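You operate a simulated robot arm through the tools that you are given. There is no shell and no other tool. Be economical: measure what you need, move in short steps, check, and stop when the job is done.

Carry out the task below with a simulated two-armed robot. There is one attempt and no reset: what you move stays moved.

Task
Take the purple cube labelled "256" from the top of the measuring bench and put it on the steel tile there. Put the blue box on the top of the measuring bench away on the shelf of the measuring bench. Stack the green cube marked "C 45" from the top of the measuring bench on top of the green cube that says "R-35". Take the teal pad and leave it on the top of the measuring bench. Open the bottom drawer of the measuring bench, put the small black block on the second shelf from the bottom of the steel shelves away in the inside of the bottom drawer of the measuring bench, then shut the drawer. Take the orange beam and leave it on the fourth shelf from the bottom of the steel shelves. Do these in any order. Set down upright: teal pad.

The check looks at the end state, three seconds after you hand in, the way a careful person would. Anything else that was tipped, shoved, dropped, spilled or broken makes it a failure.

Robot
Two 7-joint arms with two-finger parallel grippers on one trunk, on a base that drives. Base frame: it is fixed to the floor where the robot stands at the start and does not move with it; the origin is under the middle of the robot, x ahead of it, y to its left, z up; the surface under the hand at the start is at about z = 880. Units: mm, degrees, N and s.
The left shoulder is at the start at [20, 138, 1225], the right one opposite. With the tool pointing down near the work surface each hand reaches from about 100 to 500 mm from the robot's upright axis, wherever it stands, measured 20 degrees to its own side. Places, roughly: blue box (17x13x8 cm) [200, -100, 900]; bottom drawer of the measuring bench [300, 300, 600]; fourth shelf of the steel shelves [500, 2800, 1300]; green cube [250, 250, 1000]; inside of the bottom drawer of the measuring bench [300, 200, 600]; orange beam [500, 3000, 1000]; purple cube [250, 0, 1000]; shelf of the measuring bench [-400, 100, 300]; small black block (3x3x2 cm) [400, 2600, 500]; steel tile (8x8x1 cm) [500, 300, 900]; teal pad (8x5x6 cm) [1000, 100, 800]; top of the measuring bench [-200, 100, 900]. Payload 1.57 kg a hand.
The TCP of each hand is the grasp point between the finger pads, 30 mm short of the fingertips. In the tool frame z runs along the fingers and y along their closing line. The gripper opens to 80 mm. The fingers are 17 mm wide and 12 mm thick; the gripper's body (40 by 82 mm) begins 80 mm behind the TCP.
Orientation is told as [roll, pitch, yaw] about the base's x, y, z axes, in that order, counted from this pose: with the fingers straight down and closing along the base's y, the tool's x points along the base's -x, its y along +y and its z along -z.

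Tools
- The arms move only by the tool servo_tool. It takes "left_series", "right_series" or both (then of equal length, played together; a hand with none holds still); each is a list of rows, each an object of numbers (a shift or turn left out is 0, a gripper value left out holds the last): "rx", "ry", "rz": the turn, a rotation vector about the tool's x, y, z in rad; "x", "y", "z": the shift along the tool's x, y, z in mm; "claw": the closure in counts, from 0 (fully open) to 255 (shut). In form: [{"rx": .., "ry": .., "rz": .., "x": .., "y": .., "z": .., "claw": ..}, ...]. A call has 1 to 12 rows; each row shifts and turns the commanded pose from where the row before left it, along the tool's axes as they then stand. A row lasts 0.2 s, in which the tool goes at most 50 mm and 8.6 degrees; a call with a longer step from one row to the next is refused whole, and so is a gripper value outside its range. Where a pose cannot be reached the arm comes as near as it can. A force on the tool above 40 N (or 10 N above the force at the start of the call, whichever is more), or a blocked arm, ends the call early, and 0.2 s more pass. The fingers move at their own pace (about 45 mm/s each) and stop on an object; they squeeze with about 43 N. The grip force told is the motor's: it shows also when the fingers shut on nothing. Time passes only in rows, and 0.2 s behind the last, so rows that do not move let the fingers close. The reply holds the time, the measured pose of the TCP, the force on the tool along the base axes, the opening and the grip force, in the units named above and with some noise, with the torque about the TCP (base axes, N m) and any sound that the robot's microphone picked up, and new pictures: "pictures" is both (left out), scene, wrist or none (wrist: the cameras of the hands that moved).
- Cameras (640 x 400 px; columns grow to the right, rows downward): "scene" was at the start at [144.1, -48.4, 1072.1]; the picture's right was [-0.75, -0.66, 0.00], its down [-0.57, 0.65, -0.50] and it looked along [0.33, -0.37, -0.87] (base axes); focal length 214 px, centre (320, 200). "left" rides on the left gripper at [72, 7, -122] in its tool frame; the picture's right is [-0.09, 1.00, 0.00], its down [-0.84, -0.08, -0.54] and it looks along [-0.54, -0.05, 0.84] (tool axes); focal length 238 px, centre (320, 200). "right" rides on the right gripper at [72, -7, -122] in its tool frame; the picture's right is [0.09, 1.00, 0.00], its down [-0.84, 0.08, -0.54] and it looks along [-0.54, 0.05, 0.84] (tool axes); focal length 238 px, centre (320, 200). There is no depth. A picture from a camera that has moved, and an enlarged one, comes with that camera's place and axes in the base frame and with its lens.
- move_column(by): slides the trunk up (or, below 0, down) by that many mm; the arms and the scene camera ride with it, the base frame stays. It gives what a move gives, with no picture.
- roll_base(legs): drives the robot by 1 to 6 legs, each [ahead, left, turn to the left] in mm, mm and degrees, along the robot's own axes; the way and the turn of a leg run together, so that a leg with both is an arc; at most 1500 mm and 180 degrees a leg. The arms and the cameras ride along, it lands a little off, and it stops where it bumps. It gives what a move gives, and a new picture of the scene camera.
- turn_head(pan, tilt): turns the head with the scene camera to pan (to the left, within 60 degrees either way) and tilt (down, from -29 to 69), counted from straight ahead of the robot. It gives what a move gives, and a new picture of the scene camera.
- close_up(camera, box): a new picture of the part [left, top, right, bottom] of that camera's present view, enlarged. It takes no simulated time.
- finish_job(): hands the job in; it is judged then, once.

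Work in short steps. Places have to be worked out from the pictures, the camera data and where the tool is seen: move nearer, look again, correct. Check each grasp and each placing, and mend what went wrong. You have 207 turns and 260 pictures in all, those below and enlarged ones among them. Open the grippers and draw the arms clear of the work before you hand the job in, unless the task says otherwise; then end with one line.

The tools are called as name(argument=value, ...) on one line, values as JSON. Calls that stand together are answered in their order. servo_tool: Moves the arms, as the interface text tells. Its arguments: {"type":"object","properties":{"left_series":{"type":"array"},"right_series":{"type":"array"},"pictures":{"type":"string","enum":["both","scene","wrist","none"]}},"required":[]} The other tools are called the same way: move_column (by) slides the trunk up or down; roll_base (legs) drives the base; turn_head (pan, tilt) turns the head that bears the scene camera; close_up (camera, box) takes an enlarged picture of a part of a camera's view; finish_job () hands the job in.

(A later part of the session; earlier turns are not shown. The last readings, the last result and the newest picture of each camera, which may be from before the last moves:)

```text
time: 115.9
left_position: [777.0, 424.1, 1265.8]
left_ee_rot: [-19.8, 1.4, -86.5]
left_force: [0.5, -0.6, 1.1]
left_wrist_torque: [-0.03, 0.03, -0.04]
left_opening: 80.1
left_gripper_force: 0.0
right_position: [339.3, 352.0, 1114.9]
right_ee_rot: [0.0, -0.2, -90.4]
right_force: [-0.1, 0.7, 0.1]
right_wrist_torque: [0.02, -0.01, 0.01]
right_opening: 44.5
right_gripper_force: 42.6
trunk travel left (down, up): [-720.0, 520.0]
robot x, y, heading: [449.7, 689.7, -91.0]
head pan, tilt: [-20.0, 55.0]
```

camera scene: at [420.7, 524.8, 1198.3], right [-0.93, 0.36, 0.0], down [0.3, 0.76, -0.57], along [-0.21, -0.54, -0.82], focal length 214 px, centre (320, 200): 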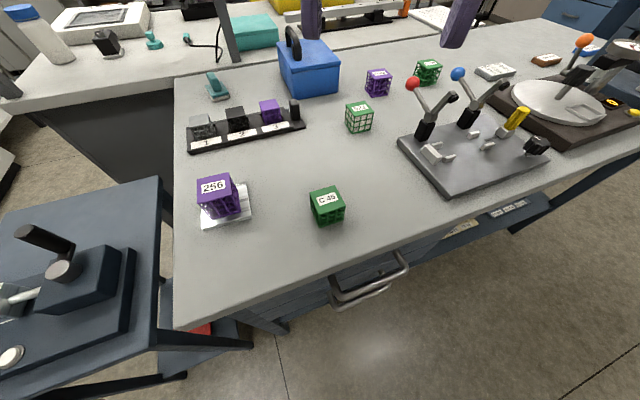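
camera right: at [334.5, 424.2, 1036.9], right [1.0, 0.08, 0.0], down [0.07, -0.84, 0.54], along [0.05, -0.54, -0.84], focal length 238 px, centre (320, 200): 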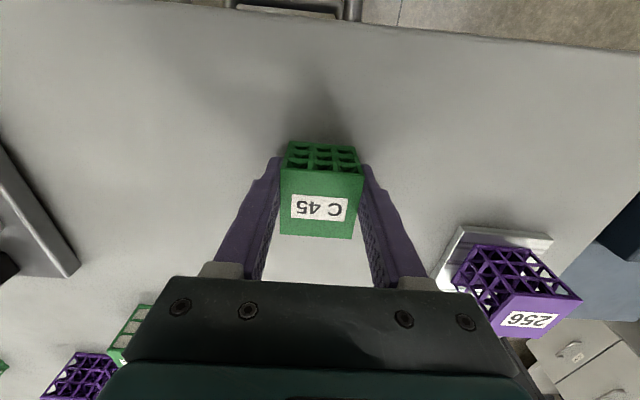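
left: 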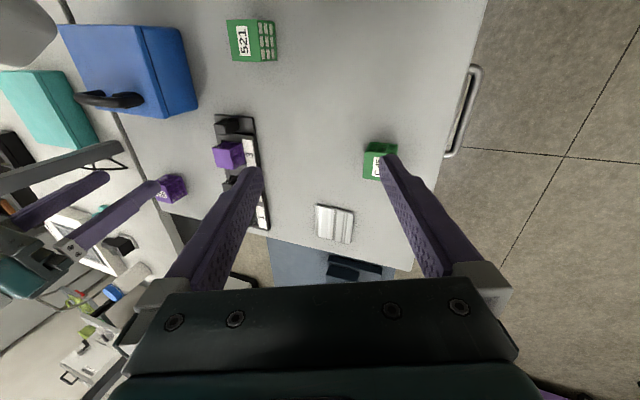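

C 45 is gripped (44 mm) and lifted. I fly so the hand comes over R-35 and look before placing.

roll_base(legs=[[328, -442, 0]])

servo_tool(right_series=[{}], pictures="wrist")

```text
time: 119.1
left_position: [328.0, 106.4, 1265.6]
left_ee_rot: [-19.9, 1.6, -86.5]
left_force: [-0.1, 0.5, 0.1]
left_wrist_torque: [0.02, 0.0, 0.01]
left_opening: 79.9
left_gripper_force: 0.0
right_position: [-110.3, 33.3, 1114.0]
right_ee_rot: [0.0, -0.2, -90.4]
right_force: [-0.8, 0.3, 0.0]
right_wrist_torque: [-0.03, 0.01, -0.01]
right_opening: 44.4
right_gripper_force: 42.9
trunk travel left (down, up): [-720.0, 520.0]
robot x, y, heading: [-1.4, 370.3, -91.3]
head pan, tilt: [-20.0, 55.0]
camera scene: at [-28.8, 207.3, 1198.3], right [-0.93, 0.36, 0.0], down [0.3, 0.76, -0.57], along [-0.21, -0.53, -0.82], focal length 214 px, centre (320, 200)
```

scene: 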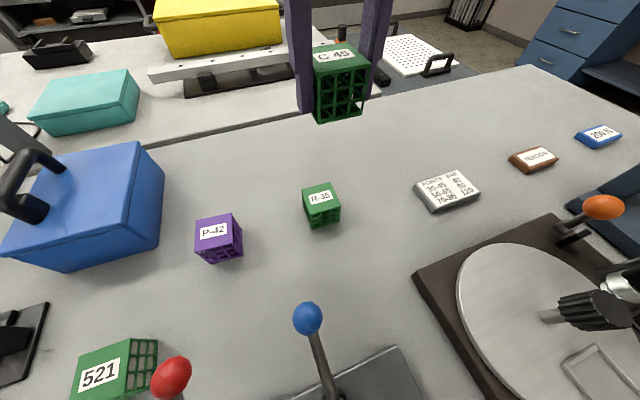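

```text
time: 119.5
left_position: [327.9, 105.8, 1265.8]
left_ee_rot: [-20.1, 1.6, -86.6]
left_force: [1.1, -0.1, -0.3]
left_wrist_torque: [0.0, 0.01, 0.01]
left_opening: 79.8
left_gripper_force: 0.1
right_position: [-110.1, 35.0, 1114.4]
right_ee_rot: [0.0, -0.3, -90.4]
right_force: [-0.6, 0.0, -1.2]
right_wrist_torque: [-0.01, 0.0, 0.0]
right_opening: 44.1
right_gripper_force: 43.3
trunk travel left (down, up): [-720.0, 520.0]
robot x, y, heading: [0.6, 374.6, -91.2]
head pan, tilt: [-20.0, 55.0]
camera right: at [-115.9, 106.9, 1236.1], right [1.0, 0.08, 0.0], down [0.07, -0.84, 0.54], along [0.05, -0.54, -0.84], focal length 238 px, centre (320, 200)
```

right: 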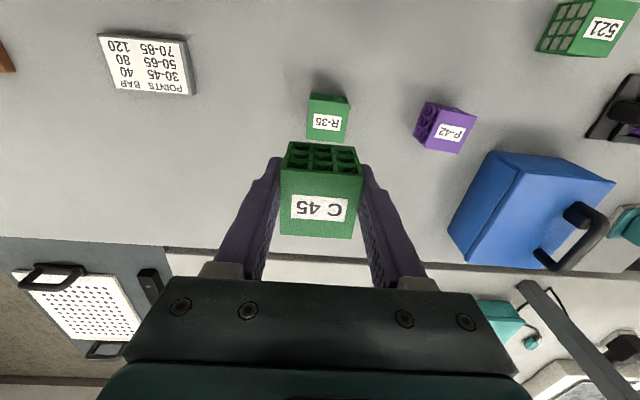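

close_up(camera="scene", box=[288, 170, 352, 240])

close_up(camera="right", box=[292, 80, 372, 150])

```text
5.71 times, centred on (320, 205) of scene
camera zoom: at [-28.8, 207.3, 1198.3], right [-0.93, 0.36, 0.0], down [0.3, 0.76, -0.57], along [-0.21, -0.53, -0.82], focal length 1226 px, centre (320, 171)
```

zoom: 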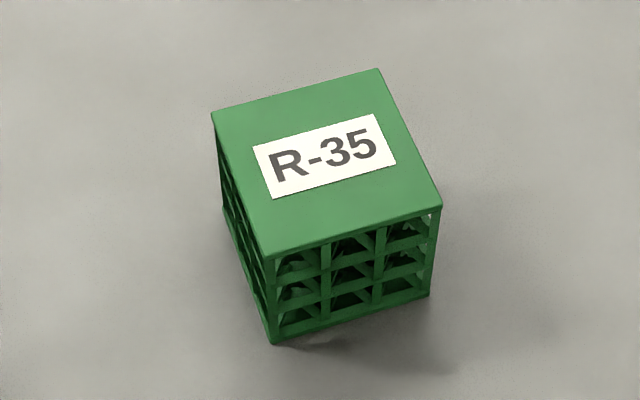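

```text
5.71 times, centred on (332, 115) of right
camera zoom: at [-115.9, 106.9, 1236.1], right [1.0, 0.08, 0.0], down [0.07, -0.84, 0.54], along [0.05, -0.54, -0.84], focal length 1362 px, centre (251, 686)
```

zoom: 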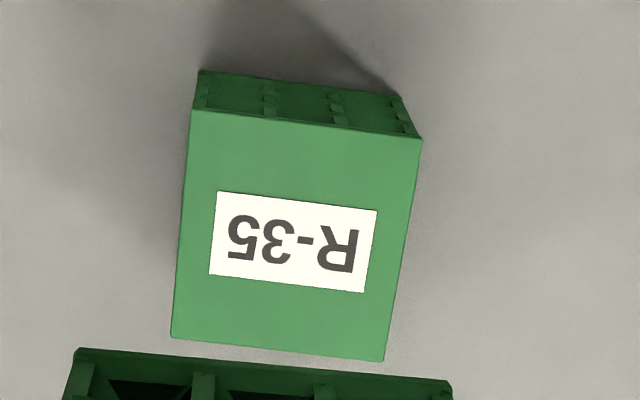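

Both views put R-35's top centre at (-99, 28), yaw about -2°. I shift, descend to just above, and check.

servo_tool(right_series=[{"x": -7, "y": 11, "rz": 0.025}, {"z": 45}, {"z": 45}, {"z": 40}, {}], pictures="both")

```text
time: 120.7
left_position: [328.6, 107.0, 1266.8]
left_ee_rot: [-19.8, 1.4, -86.6]
left_force: [0.4, -0.2, -0.2]
left_wrist_torque: [-0.01, 0.01, -0.01]
left_opening: 79.8
left_gripper_force: 0.0
right_position: [-97.9, 28.4, 984.0]
right_ee_rot: [0.0, -0.2, -91.9]
right_force: [0.3, -1.0, 0.2]
right_wrist_torque: [0.0, -0.01, 0.01]
right_opening: 44.1
right_gripper_force: 42.6
trunk travel left (down, up): [-720.0, 520.0]
robot x, y, heading: [0.7, 373.3, -91.3]
head pan, tilt: [-20.0, 55.0]
camera scene: at [-28.8, 207.3, 1198.3], right [-0.93, 0.36, 0.0], down [0.3, 0.76, -0.57], along [-0.21, -0.53, -0.82], focal length 214 px, centre (320, 200)
camera right: at [-102.1, 100.5, 1105.7], right [1.0, 0.06, 0.0], down [0.05, -0.84, 0.54], along [0.03, -0.54, -0.84], focal length 238 px, centre (320, 200)
```

scene: 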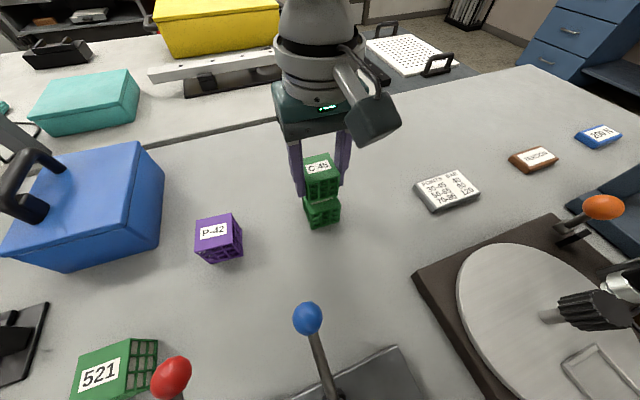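
right: 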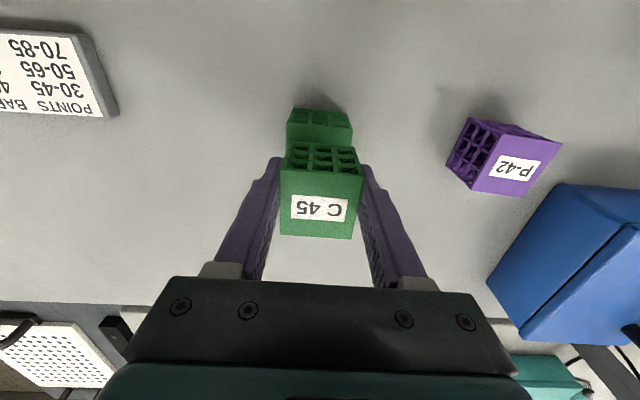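

Alignment looks good. I lower slowly to contact.

servo_tool(right_series=[{"z": 8, "y": -1}, {"z": 4}, {"z": 2}, {"z": 2}, {"z": 2}, {}], pictures="none")

```text
time: 122.1
left_position: [328.1, 105.8, 1266.3]
left_ee_rot: [-19.9, 1.4, -86.5]
left_force: [0.8, -0.2, 0.2]
left_wrist_torque: [-0.01, -0.02, 0.0]
left_opening: 80.0
left_gripper_force: 0.0
right_position: [-100.3, 26.9, 967.3]
right_ee_rot: [0.1, -0.1, -92.0]
right_force: [-0.4, 0.9, -0.1]
right_wrist_torque: [0.02, 0.01, 0.0]
right_opening: 44.2
right_gripper_force: 43.2
trunk travel left (down, up): [-720.0, 520.0]
robot x, y, heading: [-3.7, 371.2, -91.2]
head pan, tilt: [-20.0, 55.0]
```

servo_tool(right_series=[{"z": 2}, {"z": 2}, {"z": 1}, {}], pictures="scene")

```text
time: 123.1
left_position: [327.4, 105.7, 1266.1]
left_ee_rot: [-20.0, 1.4, -86.5]
left_force: [0.6, 0.4, 0.3]
left_wrist_torque: [-0.01, 0.02, 0.01]
left_opening: 80.0
left_gripper_force: 0.0
right_position: [-99.7, 24.5, 963.0]
right_ee_rot: [0.1, -0.3, -91.9]
right_force: [0.1, 7.0, 34.3]
right_wrist_torque: [0.12, 0.07, -0.01]
right_opening: 44.1
right_gripper_force: 42.9
trunk travel left (down, up): [-720.0, 520.0]
robot x, y, heading: [-1.7, 372.3, -91.5]
head pan, tilt: [-20.0, 55.0]
camera scene: at [-29.3, 206.6, 1198.7], right [-0.93, 0.36, 0.0], down [0.3, 0.76, -0.57], along [-0.21, -0.54, -0.82], focal length 214 px, centre (320, 200)
```

scene: 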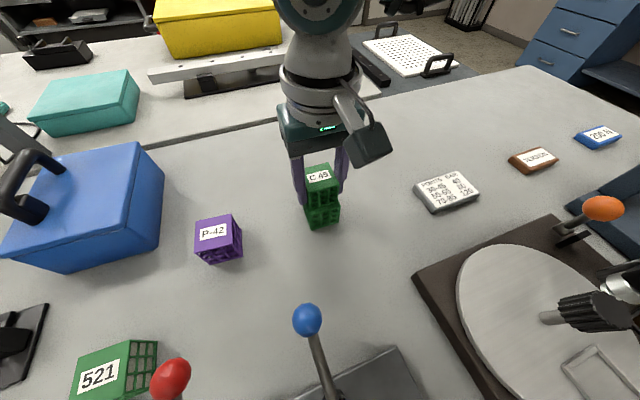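

Contact at z 963. I ease 2 mm, open gently and rise.

servo_tool(right_series=[{"z": -2}, {"claw": 80}, {}, {}, {"claw": 0}, {}, {"z": -20}, {"z": -40}, {"z": -40}, {"z": -40}, {}], pictures="both")

```text
time: 125.5
left_position: [328.4, 106.2, 1265.1]
left_ee_rot: [-19.9, 1.4, -86.5]
left_force: [-0.2, -0.2, -0.4]
left_wrist_torque: [0.0, -0.01, -0.01]
left_opening: 80.0
left_gripper_force: 0.2
right_position: [-99.5, 28.2, 1104.5]
right_ee_rot: [0.0, -0.1, -91.9]
right_force: [0.0, -0.1, 0.4]
right_wrist_torque: [0.01, -0.05, 0.01]
right_opening: 79.9
right_gripper_force: 0.0
trunk travel left (down, up): [-720.0, 520.0]
robot x, y, heading: [-2.7, 371.3, -91.3]
head pan, tilt: [-20.0, 55.0]
camera scene: at [-28.8, 207.2, 1198.3], right [-0.93, 0.36, 0.0], down [0.3, 0.76, -0.57], along [-0.21, -0.53, -0.82], focal length 214 px, centre (320, 200)
camera right: at [-103.9, 100.3, 1225.8], right [1.0, 0.06, 0.0], down [0.05, -0.84, 0.54], along [0.03, -0.54, -0.84], focal length 238 px, centre (320, 200)
```

scene: 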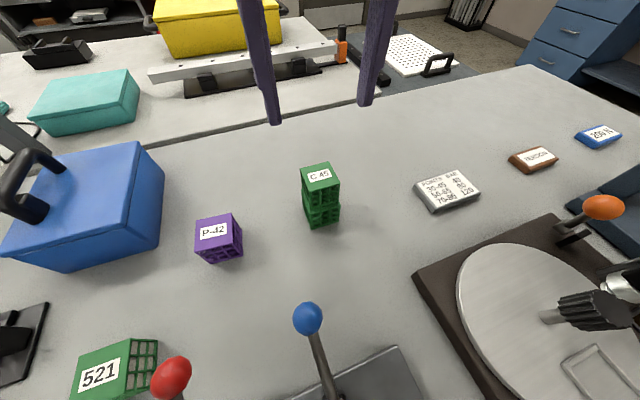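
right: 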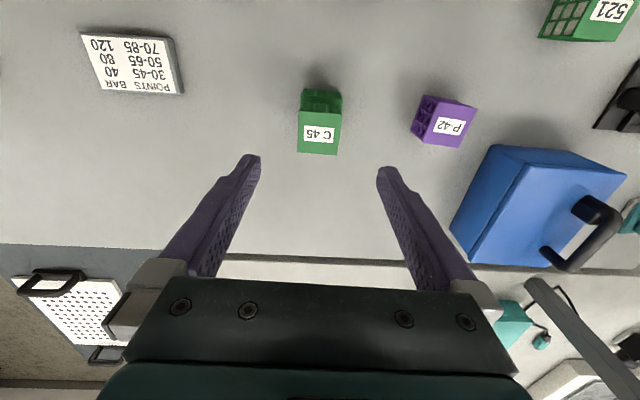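

C 45 stands on R-35. Now the blue box: I inspect its handle closely.

close_up(camera="scene", box=[0, 130, 176, 280])

close_up(camera="right", box=[440, 130, 640, 290])

```text
2.67 times, centred on (88, 205) of scene
camera zoom: at [-28.8, 207.2, 1198.3], right [-0.93, 0.36, 0.0], down [0.3, 0.76, -0.57], along [-0.21, -0.53, -0.82], focal length 572 px, centre (939, 187)
```

zoom: 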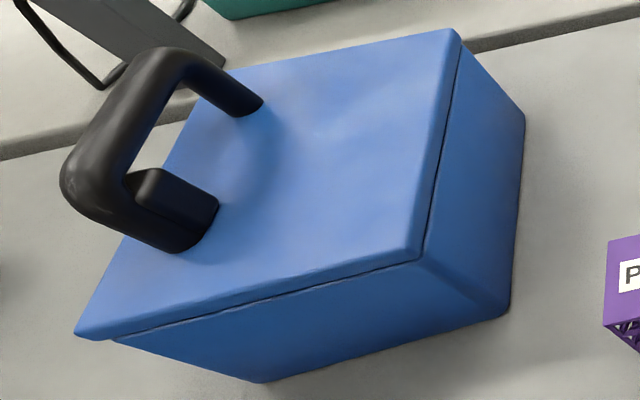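

```text
2.50 times, centred on (540, 210) of right
camera zoom: at [-103.9, 100.3, 1225.8], right [1.0, 0.06, 0.0], down [0.05, -0.84, 0.54], along [0.03, -0.54, -0.84], focal length 596 px, centre (-230, 175)
```

zoom: 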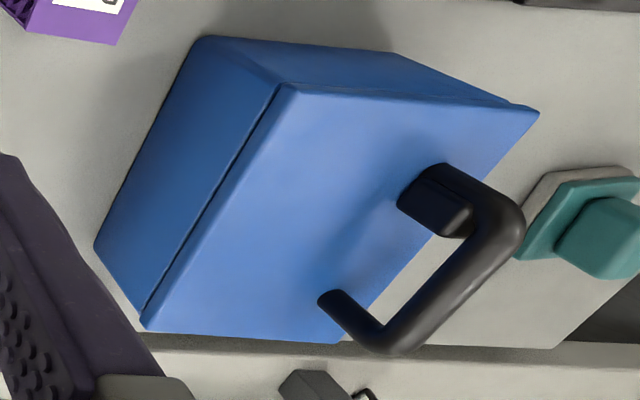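

The handle bar is a vertical bail: bar along y from y≈-146 to -50 at x≈257, top z≈1000, lid at ~955. I fly so the right hand is above the bar's middle.

roll_base(legs=[[118, 359, 0]])

servo_tool(right_series=[{}], pictures="wrist")

```text
time: 127.9
left_position: [691.6, -16.4, 1267.4]
left_ee_rot: [-19.9, 1.4, -86.3]
left_force: [0.4, -0.1, -0.3]
left_wrist_torque: [0.01, 0.02, 0.0]
left_opening: 80.0
left_gripper_force: 0.0
right_position: [265.4, -99.2, 1104.6]
right_ee_rot: [0.0, -0.2, -91.4]
right_force: [0.6, -0.3, -0.6]
right_wrist_torque: [0.02, 0.02, -0.04]
right_opening: 79.9
right_gripper_force: 0.1
trunk travel left (down, up): [-720.0, 520.0]
robot x, y, heading: [360.6, 245.7, -91.1]
head pan, tilt: [-20.0, 55.0]
camera scene: at [334.7, 81.7, 1198.3], right [-0.93, 0.36, 0.0], down [0.29, 0.77, -0.57], along [-0.2, -0.54, -0.82], focal length 214 px, centre (320, 200)
```

scene: 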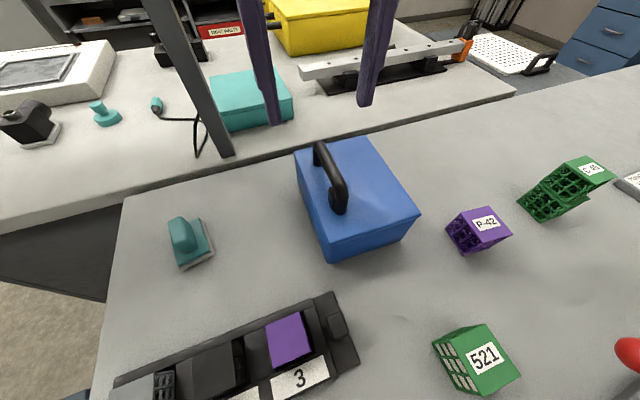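

```text
time: 128.3
left_position: [692.0, -18.6, 1266.0]
left_ee_rot: [-19.9, 1.5, -86.3]
left_force: [-0.3, -0.4, -0.6]
left_wrist_torque: [0.0, 0.02, -0.01]
left_opening: 80.1
left_gripper_force: 0.1
right_position: [264.9, -99.5, 1103.6]
right_ee_rot: [0.0, -0.2, -91.5]
right_force: [0.2, -0.5, 0.4]
right_wrist_torque: [0.0, 0.02, 0.02]
right_opening: 80.2
right_gripper_force: 0.1
trunk travel left (down, up): [-720.0, 520.0]
robot x, y, heading: [360.4, 246.1, -90.9]
head pan, tilt: [-20.0, 55.0]
camera right: at [260.2, -25.7, 1225.4], right [1.0, 0.07, 0.0], down [0.05, -0.84, 0.54], along [0.04, -0.54, -0.84], focal length 238 px, centre (320, 200)
```

right: 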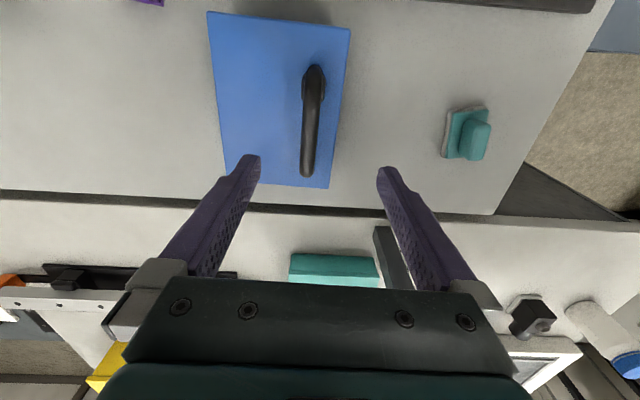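

Bar centre measured at (256, -92). I shift, descend around the bar, slowly near the lid.

servo_tool(right_series=[{"x": 7.5, "y": -9, "rz": 0.01}, {"z": 40}, {"z": 40}, {"z": 20}, {}], pictures="wrist")

servo_tool(right_series=[{"z": 3}, {"z": 3}, {"z": 3}, {"z": 3}, {"z": 2}, {}], pictures="none")

```text
time: 129.5
left_position: [691.6, -17.7, 1266.7]
left_ee_rot: [-19.9, 1.6, -86.2]
left_force: [1.1, 0.7, -0.4]
left_wrist_torque: [0.03, -0.02, -0.02]
left_opening: 80.1
left_gripper_force: 0.0
right_position: [255.6, -90.8, 1003.3]
right_ee_rot: [0.0, -0.3, -92.1]
right_force: [1.3, 0.0, -0.6]
right_wrist_torque: [0.02, 0.06, 0.04]
right_opening: 80.3
right_gripper_force: 0.0
trunk travel left (down, up): [-720.0, 520.0]
robot x, y, heading: [362.5, 246.8, -90.9]
head pan, tilt: [-20.0, 55.0]
camera right: at [251.7, -18.0, 1125.5], right [1.0, 0.06, 0.0], down [0.05, -0.84, 0.54], along [0.03, -0.54, -0.84], focal length 238 px, centre (320, 200)
```

right: 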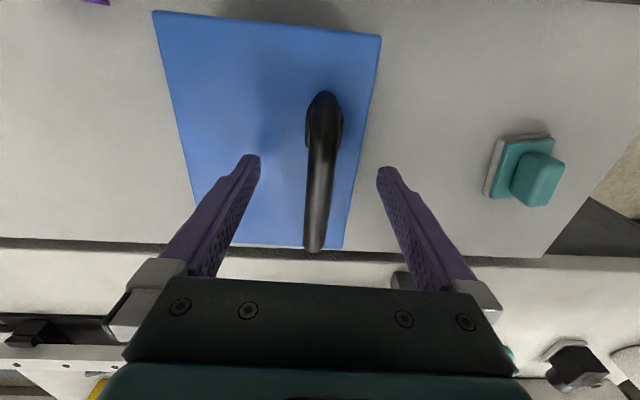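

```text
time: 130.9
left_position: [691.1, -17.7, 1266.5]
left_ee_rot: [-20.0, 1.5, -86.2]
left_force: [-1.4, 0.0, -1.3]
left_wrist_torque: [-0.03, 0.04, 0.0]
left_opening: 79.5
left_gripper_force: 0.0
right_position: [256.9, -90.2, 992.5]
right_ee_rot: [0.0, -0.2, -92.2]
right_force: [0.3, 10.9, 35.0]
right_wrist_torque: [0.44, 1.48, -0.49]
right_opening: 79.7
right_gripper_force: 0.0
trunk travel left (down, up): [-720.0, 520.0]
robot x, y, heading: [359.6, 246.7, -91.0]
head pan, tilt: [-20.0, 55.0]
```

The tips touch the lid at TCP 992 (lid ≈ 962). I back off 3 mm and close on the bar, then lift a little.

servo_tool(right_series=[{"z": -3}, {"claw": 255}, {}, {}, {}, {}, {}], pictures="none")

servo_tool(right_series=[{"z": -8}, {"z": -10}, {"z": -10}, {}], pictures="both")

```text
time: 132.5
left_position: [691.9, -17.2, 1266.3]
left_ee_rot: [-19.9, 1.5, -86.2]
left_force: [-0.3, 0.1, 0.3]
left_wrist_torque: [-0.01, -0.02, 0.01]
left_opening: 79.9
left_gripper_force: 0.0
right_position: [256.3, -90.8, 991.8]
right_ee_rot: [0.1, -0.1, -92.1]
right_force: [0.2, 0.4, 0.2]
right_wrist_torque: [-0.03, 0.0, -0.04]
right_opening: 15.2
right_gripper_force: 30.7
trunk travel left (down, up): [-720.0, 520.0]
robot x, y, heading: [357.4, 245.1, -90.9]
head pan, tilt: [-20.0, 55.0]
```

```text
time: 133.5
left_position: [691.3, -17.6, 1265.9]
left_ee_rot: [-19.9, 1.6, -86.3]
left_force: [-0.6, 0.5, -0.6]
left_wrist_torque: [0.01, -0.03, -0.01]
left_opening: 80.0
left_gripper_force: 0.1
right_position: [256.1, -90.9, 1021.3]
right_ee_rot: [0.0, -0.1, -92.2]
right_force: [-1.4, -0.5, -4.0]
right_wrist_torque: [0.02, -0.09, 0.0]
right_opening: 15.3
right_gripper_force: 30.5
trunk travel left (down, up): [-720.0, 520.0]
robot x, y, heading: [364.2, 247.6, -90.8]
head pan, tilt: [-20.0, 55.0]
camera scene: at [334.7, 81.8, 1198.2], right [-0.93, 0.36, 0.0], down [0.29, 0.77, -0.57], along [-0.2, -0.54, -0.82], focal length 214 px, centre (320, 200)
camera right: at [251.8, -18.2, 1142.4], right [1.0, 0.05, 0.0], down [0.05, -0.84, 0.54], along [0.03, -0.54, -0.84], focal length 238 px, centre (320, 200)
```

scene: 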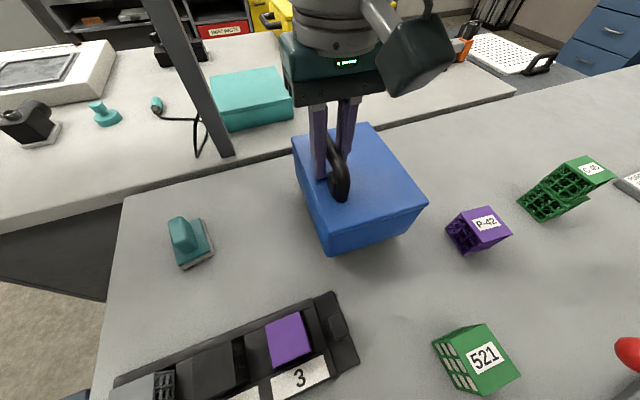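
right: 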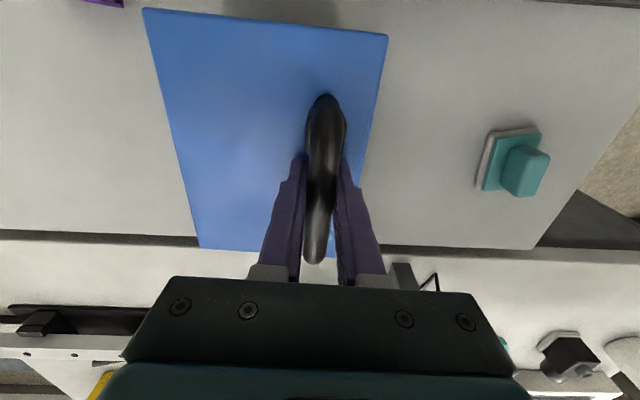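

The box lifts level with only 4 N. I raise it, then back straight out to the aisle (clear lane at x≈150–290).

servo_tool(right_series=[{"z": -40}, {"z": -40}, {}], pictures="none")

move_column(by=60)

roll_base(legs=[[-800, 0, 0], [0, -280, 0]])

turn_head(pan=0, tilt=45)

```text
time: 134.3
left_position: [691.4, -16.7, 1266.5]
left_ee_rot: [-19.9, 1.5, -86.1]
left_force: [1.1, -0.1, 0.2]
left_wrist_torque: [0.0, -0.01, 0.02]
left_opening: 79.6
left_gripper_force: 0.0
right_position: [256.2, -90.4, 1100.7]
right_ee_rot: [0.0, -0.1, -92.1]
right_force: [0.4, -0.2, -3.1]
right_wrist_torque: [0.01, -0.08, 0.04]
right_opening: 15.4
right_gripper_force: 31.1
trunk travel left (down, up): [-720.0, 520.0]
robot x, y, heading: [361.1, 244.9, -91.1]
head pan, tilt: [-20.0, 55.0]
```

```text
time: 135.3
left_position: [691.7, -16.6, 1325.8]
left_ee_rot: [-19.9, 1.5, -86.3]
left_force: [-0.3, -0.5, -0.9]
left_wrist_torque: [-0.03, 0.01, 0.0]
left_opening: 79.8
left_gripper_force: 0.0
right_position: [256.5, -90.7, 1160.7]
right_ee_rot: [0.1, -0.1, -92.1]
right_force: [0.6, 0.2, -4.0]
right_wrist_torque: [-0.01, -0.05, -0.02]
right_opening: 15.1
right_gripper_force: 30.9
trunk travel left (down, up): [-780.0, 460.0]
robot x, y, heading: [369.9, 250.2, -90.9]
head pan, tilt: [-20.0, 55.0]
```

```text
time: 141.1
left_position: [425.1, 782.6, 1326.3]
left_ee_rot: [-19.9, 1.5, -86.4]
left_force: [-0.5, 0.1, 0.8]
left_wrist_torque: [-0.02, -0.02, 0.0]
left_opening: 79.8
left_gripper_force: 0.0
right_position: [-11.4, 710.4, 1160.5]
right_ee_rot: [0.0, -0.1, -92.4]
right_force: [-0.6, 0.0, -3.3]
right_wrist_torque: [-0.01, -0.11, -0.01]
right_opening: 15.4
right_gripper_force: 31.0
trunk travel left (down, up): [-780.0, 460.0]
robot x, y, heading: [93.0, 1049.2, -91.0]
head pan, tilt: [-20.0, 55.0]
camera scene: at [68.3, 883.0, 1258.2], right [-0.93, 0.36, 0.0], down [0.3, 0.76, -0.57], along [-0.21, -0.53, -0.82], focal length 214 px, centre (320, 200)
```

scene: 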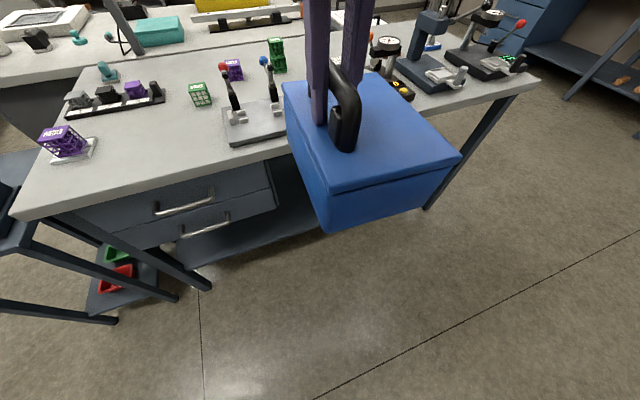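

```text
time: 142.0
left_position: [425.6, 781.8, 1326.5]
left_ee_rot: [-19.8, 1.5, -86.4]
left_force: [0.3, 0.4, -0.5]
left_wrist_torque: [-0.03, -0.02, 0.01]
left_opening: 80.1
left_gripper_force: 0.0
right_position: [-10.2, 710.8, 1160.5]
right_ee_rot: [-0.1, -0.1, -92.3]
right_force: [-0.4, 0.5, -2.5]
right_wrist_torque: [0.01, -0.07, 0.0]
right_opening: 15.0
right_gripper_force: 30.7
trunk travel left (down, up): [-780.0, 460.0]
robot x, y, heading: [96.7, 1049.1, -91.0]
head pan, tilt: [0.0, 45.0]
camera scene: at [92.6, 869.0, 1271.6], right [-1.0, 0.02, 0.0], down [0.01, 0.71, -0.71], along [-0.01, -0.71, -0.71], focal length 214 px, centre (320, 200)
```

scene: 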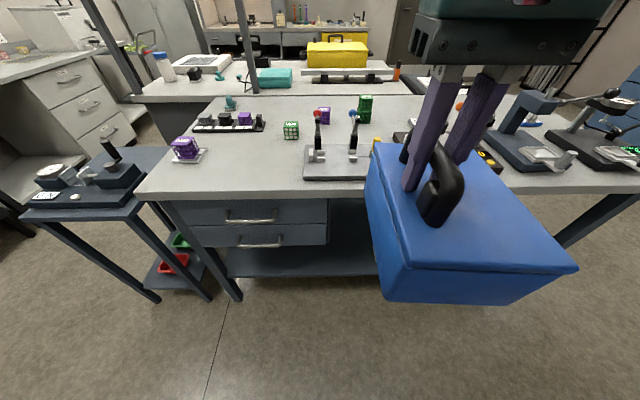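

I lower the trunk here in the open aisle to see the shelf at its own level.

move_column(by=-560)

turn_head(pan=-10, tilt=25)

turn_head(pan=25, tilt=25)

```text
refused: -560 is not a number from -400 to 400
```

```text
time: 142.8
left_position: [427.0, 782.7, 1325.6]
left_ee_rot: [-19.9, 1.4, -86.4]
left_force: [0.5, 0.3, -0.2]
left_wrist_torque: [0.0, 0.0, 0.0]
left_opening: 80.2
left_gripper_force: 0.1
right_position: [-10.0, 711.1, 1160.2]
right_ee_rot: [0.0, -0.1, -92.4]
right_force: [-0.3, 0.2, -3.2]
right_wrist_torque: [0.01, -0.08, -0.03]
right_opening: 15.5
right_gripper_force: 30.5
trunk travel left (down, up): [-780.0, 460.0]
robot x, y, heading: [93.6, 1048.5, -90.9]
head pan, tilt: [-10.0, 25.0]
camera scene: at [76.6, 859.8, 1302.1], right [-0.98, 0.19, 0.0], down [0.08, 0.42, -0.91], along [-0.17, -0.89, -0.42], focal length 214 px, centre (320, 200)
```

scene: 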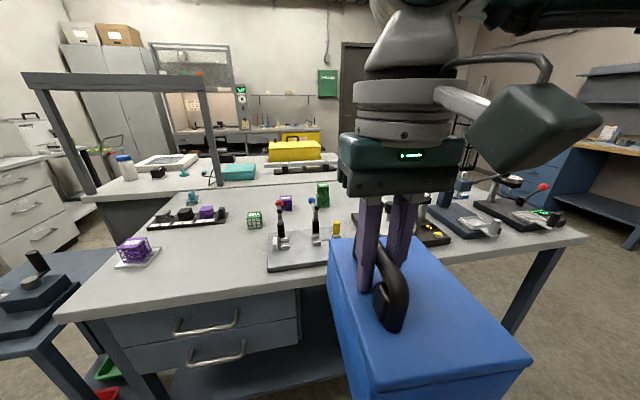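

```text
time: 143.8
left_position: [424.3, 781.7, 1326.9]
left_ee_rot: [-20.0, 1.5, -86.4]
left_force: [0.3, -0.5, -0.3]
left_wrist_torque: [0.0, -0.03, -0.01]
left_opening: 79.8
left_gripper_force: 0.0
right_position: [-10.7, 710.2, 1160.4]
right_ee_rot: [0.0, 0.0, -92.4]
right_force: [0.3, 0.7, -3.6]
right_wrist_torque: [-0.03, -0.08, 0.0]
right_opening: 15.3
right_gripper_force: 30.9
trunk travel left (down, up): [-780.0, 460.0]
robot x, y, heading: [94.6, 1049.1, -91.3]
head pan, tilt: [25.0, 25.0]
camera scene: at [131.5, 866.0, 1302.2], right [-0.91, -0.4, 0.0], down [-0.17, 0.39, -0.91], along [0.37, -0.83, -0.42], focal length 214 px, centre (320, 200)
```

scene: 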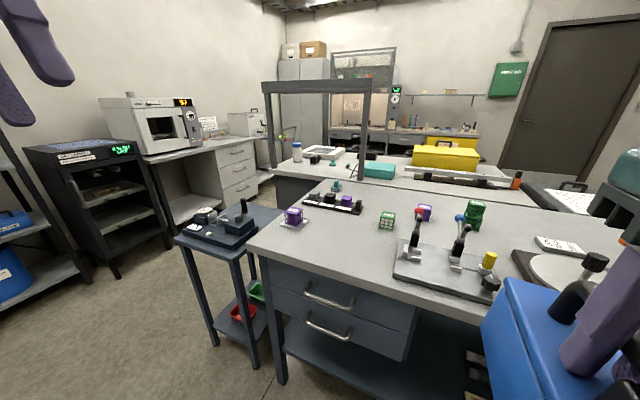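

move_column(by=-380)

move_column(by=-180)

turn_head(pan=0, tilt=25)

```text
time: 147.5
left_position: [426.0, 781.9, 945.1]
left_ee_rot: [-19.9, 1.5, -86.3]
left_force: [-0.3, 0.4, 0.0]
left_wrist_torque: [0.0, 0.0, -0.02]
left_opening: 80.2
left_gripper_force: 0.0
right_position: [-12.2, 711.0, 779.5]
right_ee_rot: [0.0, -0.2, -92.4]
right_force: [-0.3, 1.1, -3.4]
right_wrist_torque: [0.01, -0.06, -0.03]
right_opening: 15.4
right_gripper_force: 30.8
trunk travel left (down, up): [-400.0, 840.0]
robot x, y, heading: [92.6, 1048.0, -91.0]
head pan, tilt: [25.0, 25.0]
```

```text
time: 149.5
left_position: [425.9, 783.1, 766.6]
left_ee_rot: [-19.8, 1.5, -86.5]
left_force: [0.2, 0.3, -0.2]
left_wrist_torque: [0.0, 0.03, 0.03]
left_opening: 79.9
left_gripper_force: 0.0
right_position: [-10.3, 710.9, 601.7]
right_ee_rot: [0.0, -0.2, -92.5]
right_force: [-0.2, 0.2, -2.7]
right_wrist_torque: [-0.01, -0.1, 0.01]
right_opening: 15.5
right_gripper_force: 31.2
trunk travel left (down, up): [-220.0, 1020.0]
robot x, y, heading: [96.6, 1046.6, -90.9]
head pan, tilt: [25.0, 25.0]
```

```text
time: 150.4
left_position: [425.0, 781.9, 765.9]
left_ee_rot: [-19.9, 1.6, -86.4]
left_force: [-0.3, -0.1, 0.1]
left_wrist_torque: [-0.02, 0.03, 0.03]
left_opening: 80.1
left_gripper_force: 0.0
right_position: [-9.5, 710.6, 600.0]
right_ee_rot: [0.1, -0.2, -92.4]
right_force: [-0.2, 0.0, -3.9]
right_wrist_torque: [-0.01, -0.06, 0.0]
right_opening: 15.3
right_gripper_force: 31.4
trunk travel left (down, up): [-220.0, 1020.0]
robot x, y, heading: [96.6, 1048.4, -91.1]
head pan, tilt: [0.0, 25.0]
camera scene: at [92.7, 858.3, 742.2], right [-1.0, 0.02, 0.0], down [0.01, 0.42, -0.91], along [-0.02, -0.91, -0.42], focal length 214 px, centre (320, 200)
```

scene: 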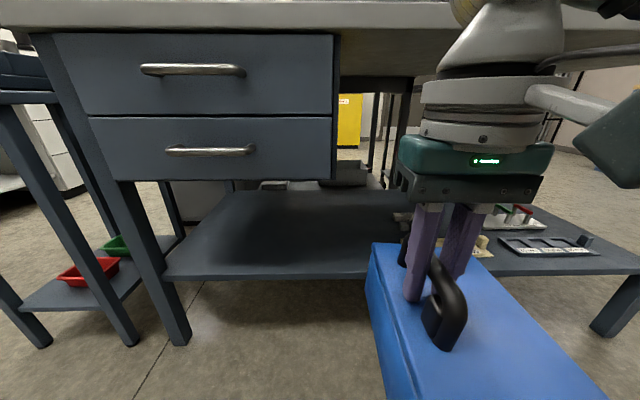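

The shelf top edge is at y≈403, z≈313; bench underside z≈850; space free at x −163…−29. I extend the right arm forward, pull the left hand back, then lower and go in.

servo_tool(right_series=[{"x": -25, "y": -6}, {"x": -25, "y": -6}, {"x": -25, "y": -6}, {"x": -25, "y": -6}, {}], left_series=[{"x": 40}, {"x": 40}, {"x": 40}, {"x": 30}, {}], pictures="scene")

move_column(by=-155)

```text
time: 150.7
left_position: [429.5, 794.2, 764.3]
left_ee_rot: [-20.3, 1.5, -83.7]
left_force: [2.1, -2.2, -1.1]
left_wrist_torque: [0.33, 0.42, -0.1]
left_opening: 80.0
left_gripper_force: 0.0
right_position: [-14.4, 701.6, 599.7]
right_ee_rot: [0.1, -0.1, -92.4]
right_force: [0.1, -0.7, -4.4]
right_wrist_torque: [0.01, -0.12, 0.02]
right_opening: 15.1
right_gripper_force: 30.8
trunk travel left (down, up): [-220.0, 1020.0]
robot x, y, heading: [99.3, 1048.5, -91.1]
head pan, tilt: [0.0, 25.0]
stopped in row 1 (left hand): the force on the tool passed its limit at 235 N (the readings are from after the stop); the commanded pose is now the measured one
camera scene: at [92.4, 858.5, 742.2], right [-1.0, 0.02, 0.0], down [0.01, 0.42, -0.91], along [-0.02, -0.91, -0.42], focal length 214 px, centre (320, 200)
```

scene: 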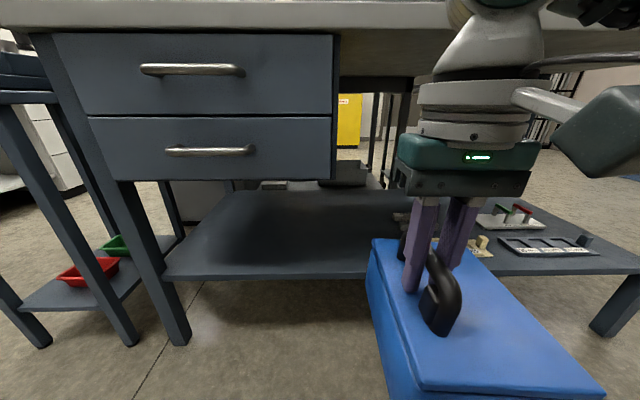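

```text
time: 152.5
left_position: [429.4, 795.6, 608.4]
left_ee_rot: [-20.2, 1.5, -83.5]
left_force: [5.0, -4.8, -0.4]
left_wrist_torque: [0.83, 0.77, -0.29]
left_opening: 80.2
left_gripper_force: 0.1
right_position: [-14.1, 699.5, 445.3]
right_ee_rot: [0.0, -0.1, -92.4]
right_force: [0.6, 0.5, -3.0]
right_wrist_torque: [0.03, -0.09, -0.03]
right_opening: 15.0
right_gripper_force: 30.8
trunk travel left (down, up): [-65.0, 1175.0]
robot x, y, heading: [96.2, 1048.9, -91.0]
head pan, tilt: [0.0, 25.0]
```

The left hand hit something at once (235 N spike). I look through the left camera and the head before anything else.

close_up(camera="left", box=[0, 0, 640, 400])

turn_head(pan=60, tilt=5)

```text
1.00 times, centred on (320, 200) of left (not enlarged: the box is as wide or as high as the picture)
camera zoom: at [469.1, 868.9, 723.8], right [0.94, 0.02, -0.35], down [0.21, -0.83, 0.51], along [-0.28, -0.55, -0.78], focal length 238 px, centre (320, 200)
```

zoom: 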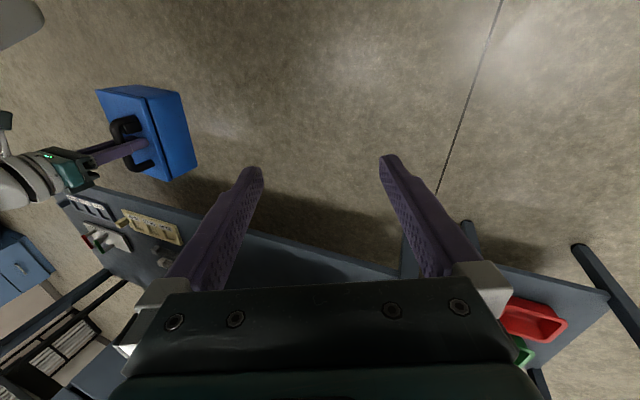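

```text
time: 153.8
left_position: [429.7, 795.0, 609.0]
left_ee_rot: [-20.2, 1.5, -83.7]
left_force: [6.2, -3.0, -0.2]
left_wrist_torque: [0.55, 0.84, -0.25]
left_opening: 80.1
left_gripper_force: 0.0
right_position: [-13.8, 698.7, 444.6]
right_ee_rot: [0.0, 0.0, -92.3]
right_force: [-0.6, -0.2, -3.2]
right_wrist_torque: [-0.03, -0.08, -0.02]
right_opening: 15.2
right_gripper_force: 30.9
trunk travel left (down, up): [-65.0, 1175.0]
robot x, y, heading: [93.8, 1047.3, -91.2]
head pan, tilt: [60.0, 5.0]
camera scene: at [172.9, 902.9, 619.7], right [-0.52, -0.86, 0.0], down [-0.07, 0.05, -1.0], along [0.85, -0.52, -0.09], focal length 214 px, centre (320, 200)
```

scene: 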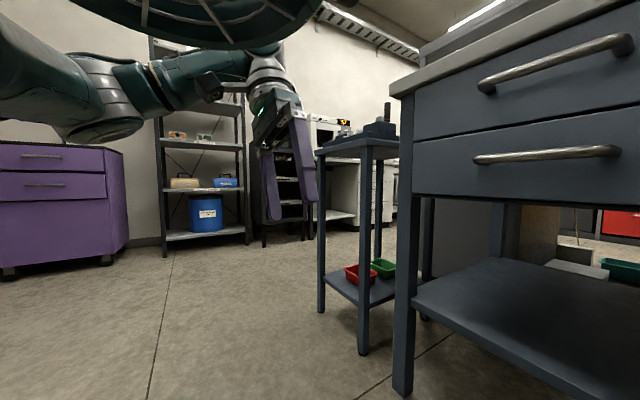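

Only air around the left hand, so it pressed against my own body. I return it forward to where it was and swing it outward instead, and extend the right arm.

servo_tool(left_series=[{"x": -14, "y": 5}, {"y": 30}, {"y": 40}, {"y": 30}, {}], right_series=[{"x": -25, "y": -6}, {"x": -25, "y": -6}, {"x": -25, "y": -6}, {"x": -20, "y": -6}, {}], pictures="none")

turn_head(pan=-15, tilt=15)

```text
time: 155.0
left_position: [527.1, 793.6, 574.4]
left_ee_rot: [-20.2, 1.5, -83.6]
left_force: [0.0, -0.5, -0.1]
left_wrist_torque: [-0.02, 0.01, -0.01]
left_opening: 79.9
left_gripper_force: 0.1
right_position: [-42.7, 606.4, 444.8]
right_ee_rot: [0.0, -0.1, -92.3]
right_force: [0.9, 0.3, -4.0]
right_wrist_torque: [-0.01, -0.08, -0.01]
right_opening: 15.3
right_gripper_force: 31.2
trunk travel left (down, up): [-65.0, 1175.0]
robot x, y, heading: [96.8, 1046.8, -91.2]
head pan, tilt: [60.0, 5.0]
```

```text
time: 156.5
left_position: [529.4, 792.8, 573.2]
left_ee_rot: [-20.3, 1.5, -83.6]
left_force: [0.9, -0.8, 0.9]
left_wrist_torque: [-0.01, -0.01, 0.01]
left_opening: 80.0
left_gripper_force: 0.1
right_position: [-40.7, 605.6, 445.1]
right_ee_rot: [0.0, -0.1, -92.4]
right_force: [0.6, -0.3, -3.1]
right_wrist_torque: [0.0, -0.06, -0.03]
right_opening: 15.0
right_gripper_force: 30.9
trunk travel left (down, up): [-65.0, 1175.0]
robot x, y, heading: [98.1, 1052.5, -91.1]
head pan, tilt: [-15.0, 15.0]
camera scene: at [68.6, 860.7, 603.4], right [-0.96, 0.28, 0.0], down [0.07, 0.25, -0.97], along [-0.27, -0.93, -0.26], focal length 214 px, centre (320, 200)
```

scene: 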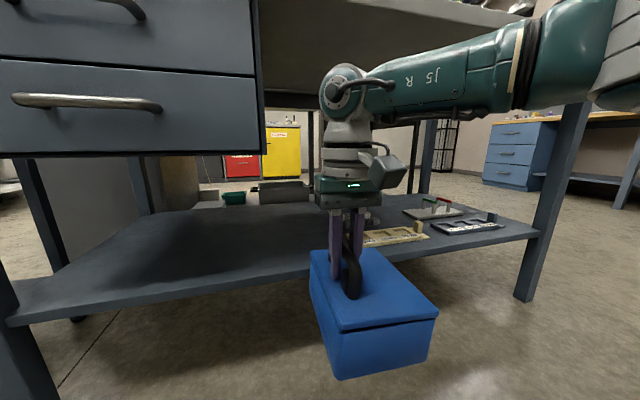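

Clear view: forearm passes under the bench slab. I drive in 200 mm, then check.

roll_base(legs=[[200, -14, 0]])

```text
time: 158.1
left_position: [509.2, 596.1, 572.1]
left_ee_rot: [-20.2, 1.6, -83.7]
left_force: [-0.6, 0.5, -0.5]
left_wrist_torque: [-0.01, 0.01, 0.0]
left_opening: 79.9
left_gripper_force: 0.0
right_position: [-59.8, 408.8, 444.0]
right_ee_rot: [0.1, 0.0, -92.3]
right_force: [0.0, 0.2, -4.2]
right_wrist_torque: [-0.01, -0.04, -0.01]
right_opening: 15.3
right_gripper_force: 31.2
trunk travel left (down, up): [-65.0, 1175.0]
robot x, y, heading: [79.4, 853.5, -91.3]
head pan, tilt: [-15.0, 15.0]
camera scene: at [50.9, 663.3, 603.2], right [-0.96, 0.28, 0.0], down [0.07, 0.25, -0.97], along [-0.27, -0.93, -0.26], focal length 214 px, centre (320, 200)
```

scene: 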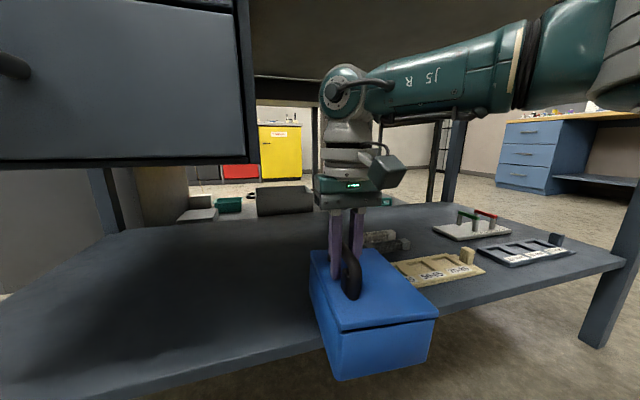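

roll_base(legs=[[112, 2, 0]])

```text
time: 159.4
left_position: [510.8, 505.0, 570.5]
left_ee_rot: [-20.1, 2.3, -83.3]
left_force: [0.5, 0.0, 0.5]
left_wrist_torque: [0.0, 0.01, 0.01]
left_opening: 80.0
left_gripper_force: 0.1
right_position: [-59.4, 318.4, 439.0]
right_ee_rot: [0.0, 0.8, -92.0]
right_force: [-0.4, 0.0, -3.7]
right_wrist_torque: [0.0, -0.1, -0.01]
right_opening: 15.2
right_gripper_force: 30.7
trunk travel left (down, up): [-65.0, 1175.0]
robot x, y, heading: [79.5, 741.3, -90.9]
head pan, tilt: [-15.0, 15.0]
stopped in leg 1: the robot was blocked; the commanded pose is now the measured one
camera scene: at [50.3, 570.6, 601.1], right [-0.96, 0.27, 0.0], down [0.07, 0.26, -0.96], along [-0.26, -0.93, -0.27], focal length 214 px, centre (320, 200)
```

scene: 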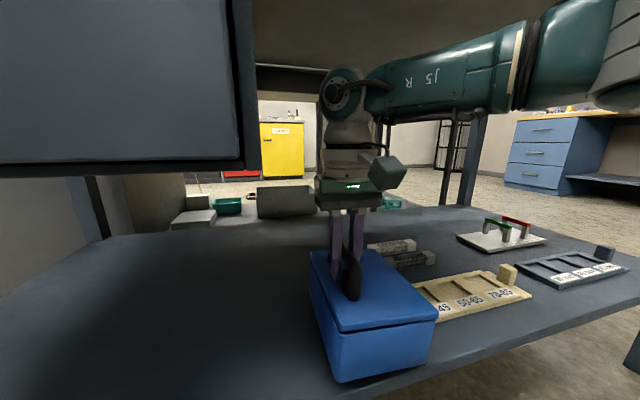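

The body touched the bench edge. I back off 25 mm and reach the rest with the arm.

roll_base(legs=[[-25, 0, 0]])

servo_tool(right_series=[{"x": -15}, {"x": -15}, {"x": -12}, {}], pictures="scene")

```text
time: 160.2
left_position: [511.6, 508.1, 573.9]
left_ee_rot: [-20.1, 1.5, -83.4]
left_force: [0.0, -0.5, -0.1]
left_wrist_torque: [0.0, 0.01, 0.01]
left_opening: 79.8
left_gripper_force: 0.1
right_position: [-58.1, 320.7, 445.0]
right_ee_rot: [0.0, 0.0, -92.1]
right_force: [0.1, -0.8, -2.9]
right_wrist_torque: [0.04, -0.09, 0.0]
right_opening: 15.3
right_gripper_force: 30.8
trunk travel left (down, up): [-65.0, 1175.0]
robot x, y, heading: [78.7, 763.5, -90.9]
head pan, tilt: [-15.0, 15.0]
camera scene: at [51.1, 574.8, 603.8], right [-0.96, 0.27, 0.0], down [0.07, 0.25, -0.97], along [-0.26, -0.93, -0.26], focal length 214 px, centre (320, 200)
```

scene: 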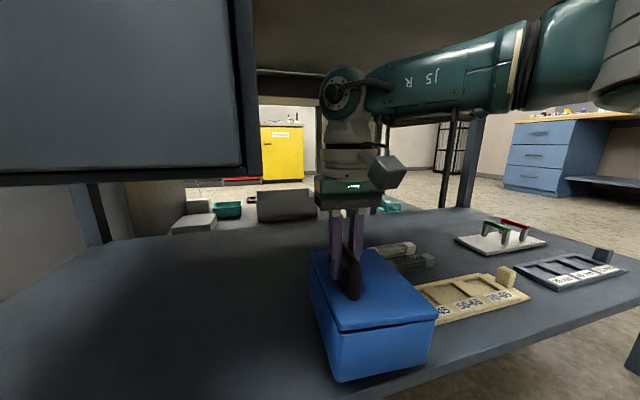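

```text
time: 161.2
left_position: [511.6, 511.5, 573.2]
left_ee_rot: [-20.2, 1.5, -83.4]
left_force: [0.1, 0.2, 0.2]
left_wrist_torque: [-0.01, 0.02, 0.04]
left_opening: 80.4
left_gripper_force: 0.1
right_position: [-63.4, 290.9, 446.7]
right_ee_rot: [0.1, -0.1, -92.1]
right_force: [-0.2, -1.1, -4.1]
right_wrist_torque: [0.03, -0.09, 0.03]
right_opening: 15.2
right_gripper_force: 30.9
right hand out of reach, approached as far as the arm can: row 3
trunk travel left (down, up): [-65.0, 1175.0]
robot x, y, heading: [77.1, 766.9, -91.2]
head pan, tilt: [-15.0, 15.0]
camera scene: at [51.1, 577.5, 603.4], right [-0.96, 0.27, 0.0], down [0.07, 0.25, -0.97], along [-0.26, -0.93, -0.26], focal length 214 px, centre (320, 200)
```

scene: 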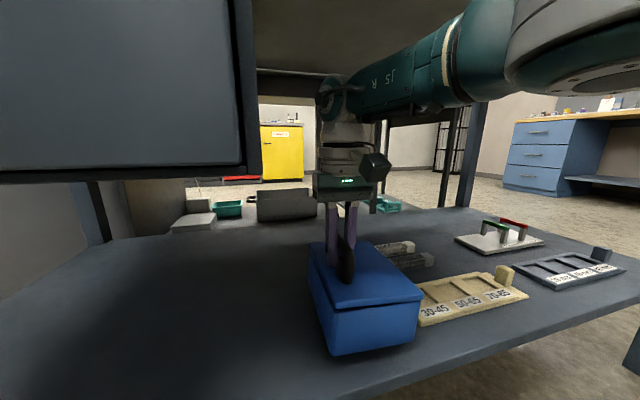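

The box is inside the shelf edge with ~45 mm to the tan plate. I lower with the trunk gently.

move_column(by=-16)

servo_tool(right_series=[{"z": 2}, {"z": 2}, {"z": 2}, {}], pictures="scene")

```text
time: 161.8
left_position: [509.7, 512.3, 556.7]
left_ee_rot: [-20.2, 1.5, -83.3]
left_force: [0.8, -0.7, 0.8]
left_wrist_torque: [0.01, -0.01, 0.02]
left_opening: 80.1
left_gripper_force: 0.1
right_position: [-63.4, 292.4, 429.9]
right_ee_rot: [0.0, 0.0, -92.1]
right_force: [0.8, -0.3, -3.3]
right_wrist_torque: [0.03, -0.08, -0.02]
right_opening: 15.6
right_gripper_force: 31.0
trunk travel left (down, up): [-49.0, 1191.0]
robot x, y, heading: [79.4, 765.5, -91.1]
head pan, tilt: [-15.0, 15.0]
```

```text
time: 162.8
left_position: [511.3, 511.3, 557.1]
left_ee_rot: [-20.2, 1.5, -83.5]
left_force: [-0.5, 0.2, 0.0]
left_wrist_torque: [-0.03, 0.04, 0.01]
left_opening: 79.9
left_gripper_force: 0.0
right_position: [-63.2, 291.2, 423.1]
right_ee_rot: [0.0, 0.1, -92.1]
right_force: [0.0, 0.9, -1.5]
right_wrist_torque: [-0.19, 0.1, -0.01]
right_opening: 15.0
right_gripper_force: 30.9
trunk travel left (down, up): [-49.0, 1191.0]
robot x, y, heading: [76.3, 764.0, -90.8]
head pan, tilt: [-15.0, 15.0]
camera scene: at [51.4, 577.3, 587.5], right [-0.96, 0.27, 0.0], down [0.07, 0.25, -0.97], along [-0.26, -0.93, -0.26], focal length 214 px, centre (320, 200)
```

scene: 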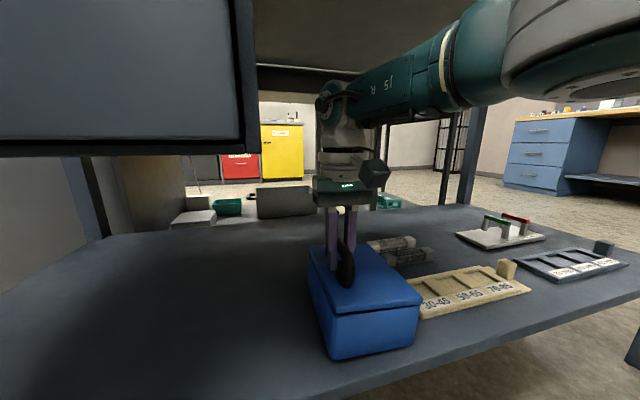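

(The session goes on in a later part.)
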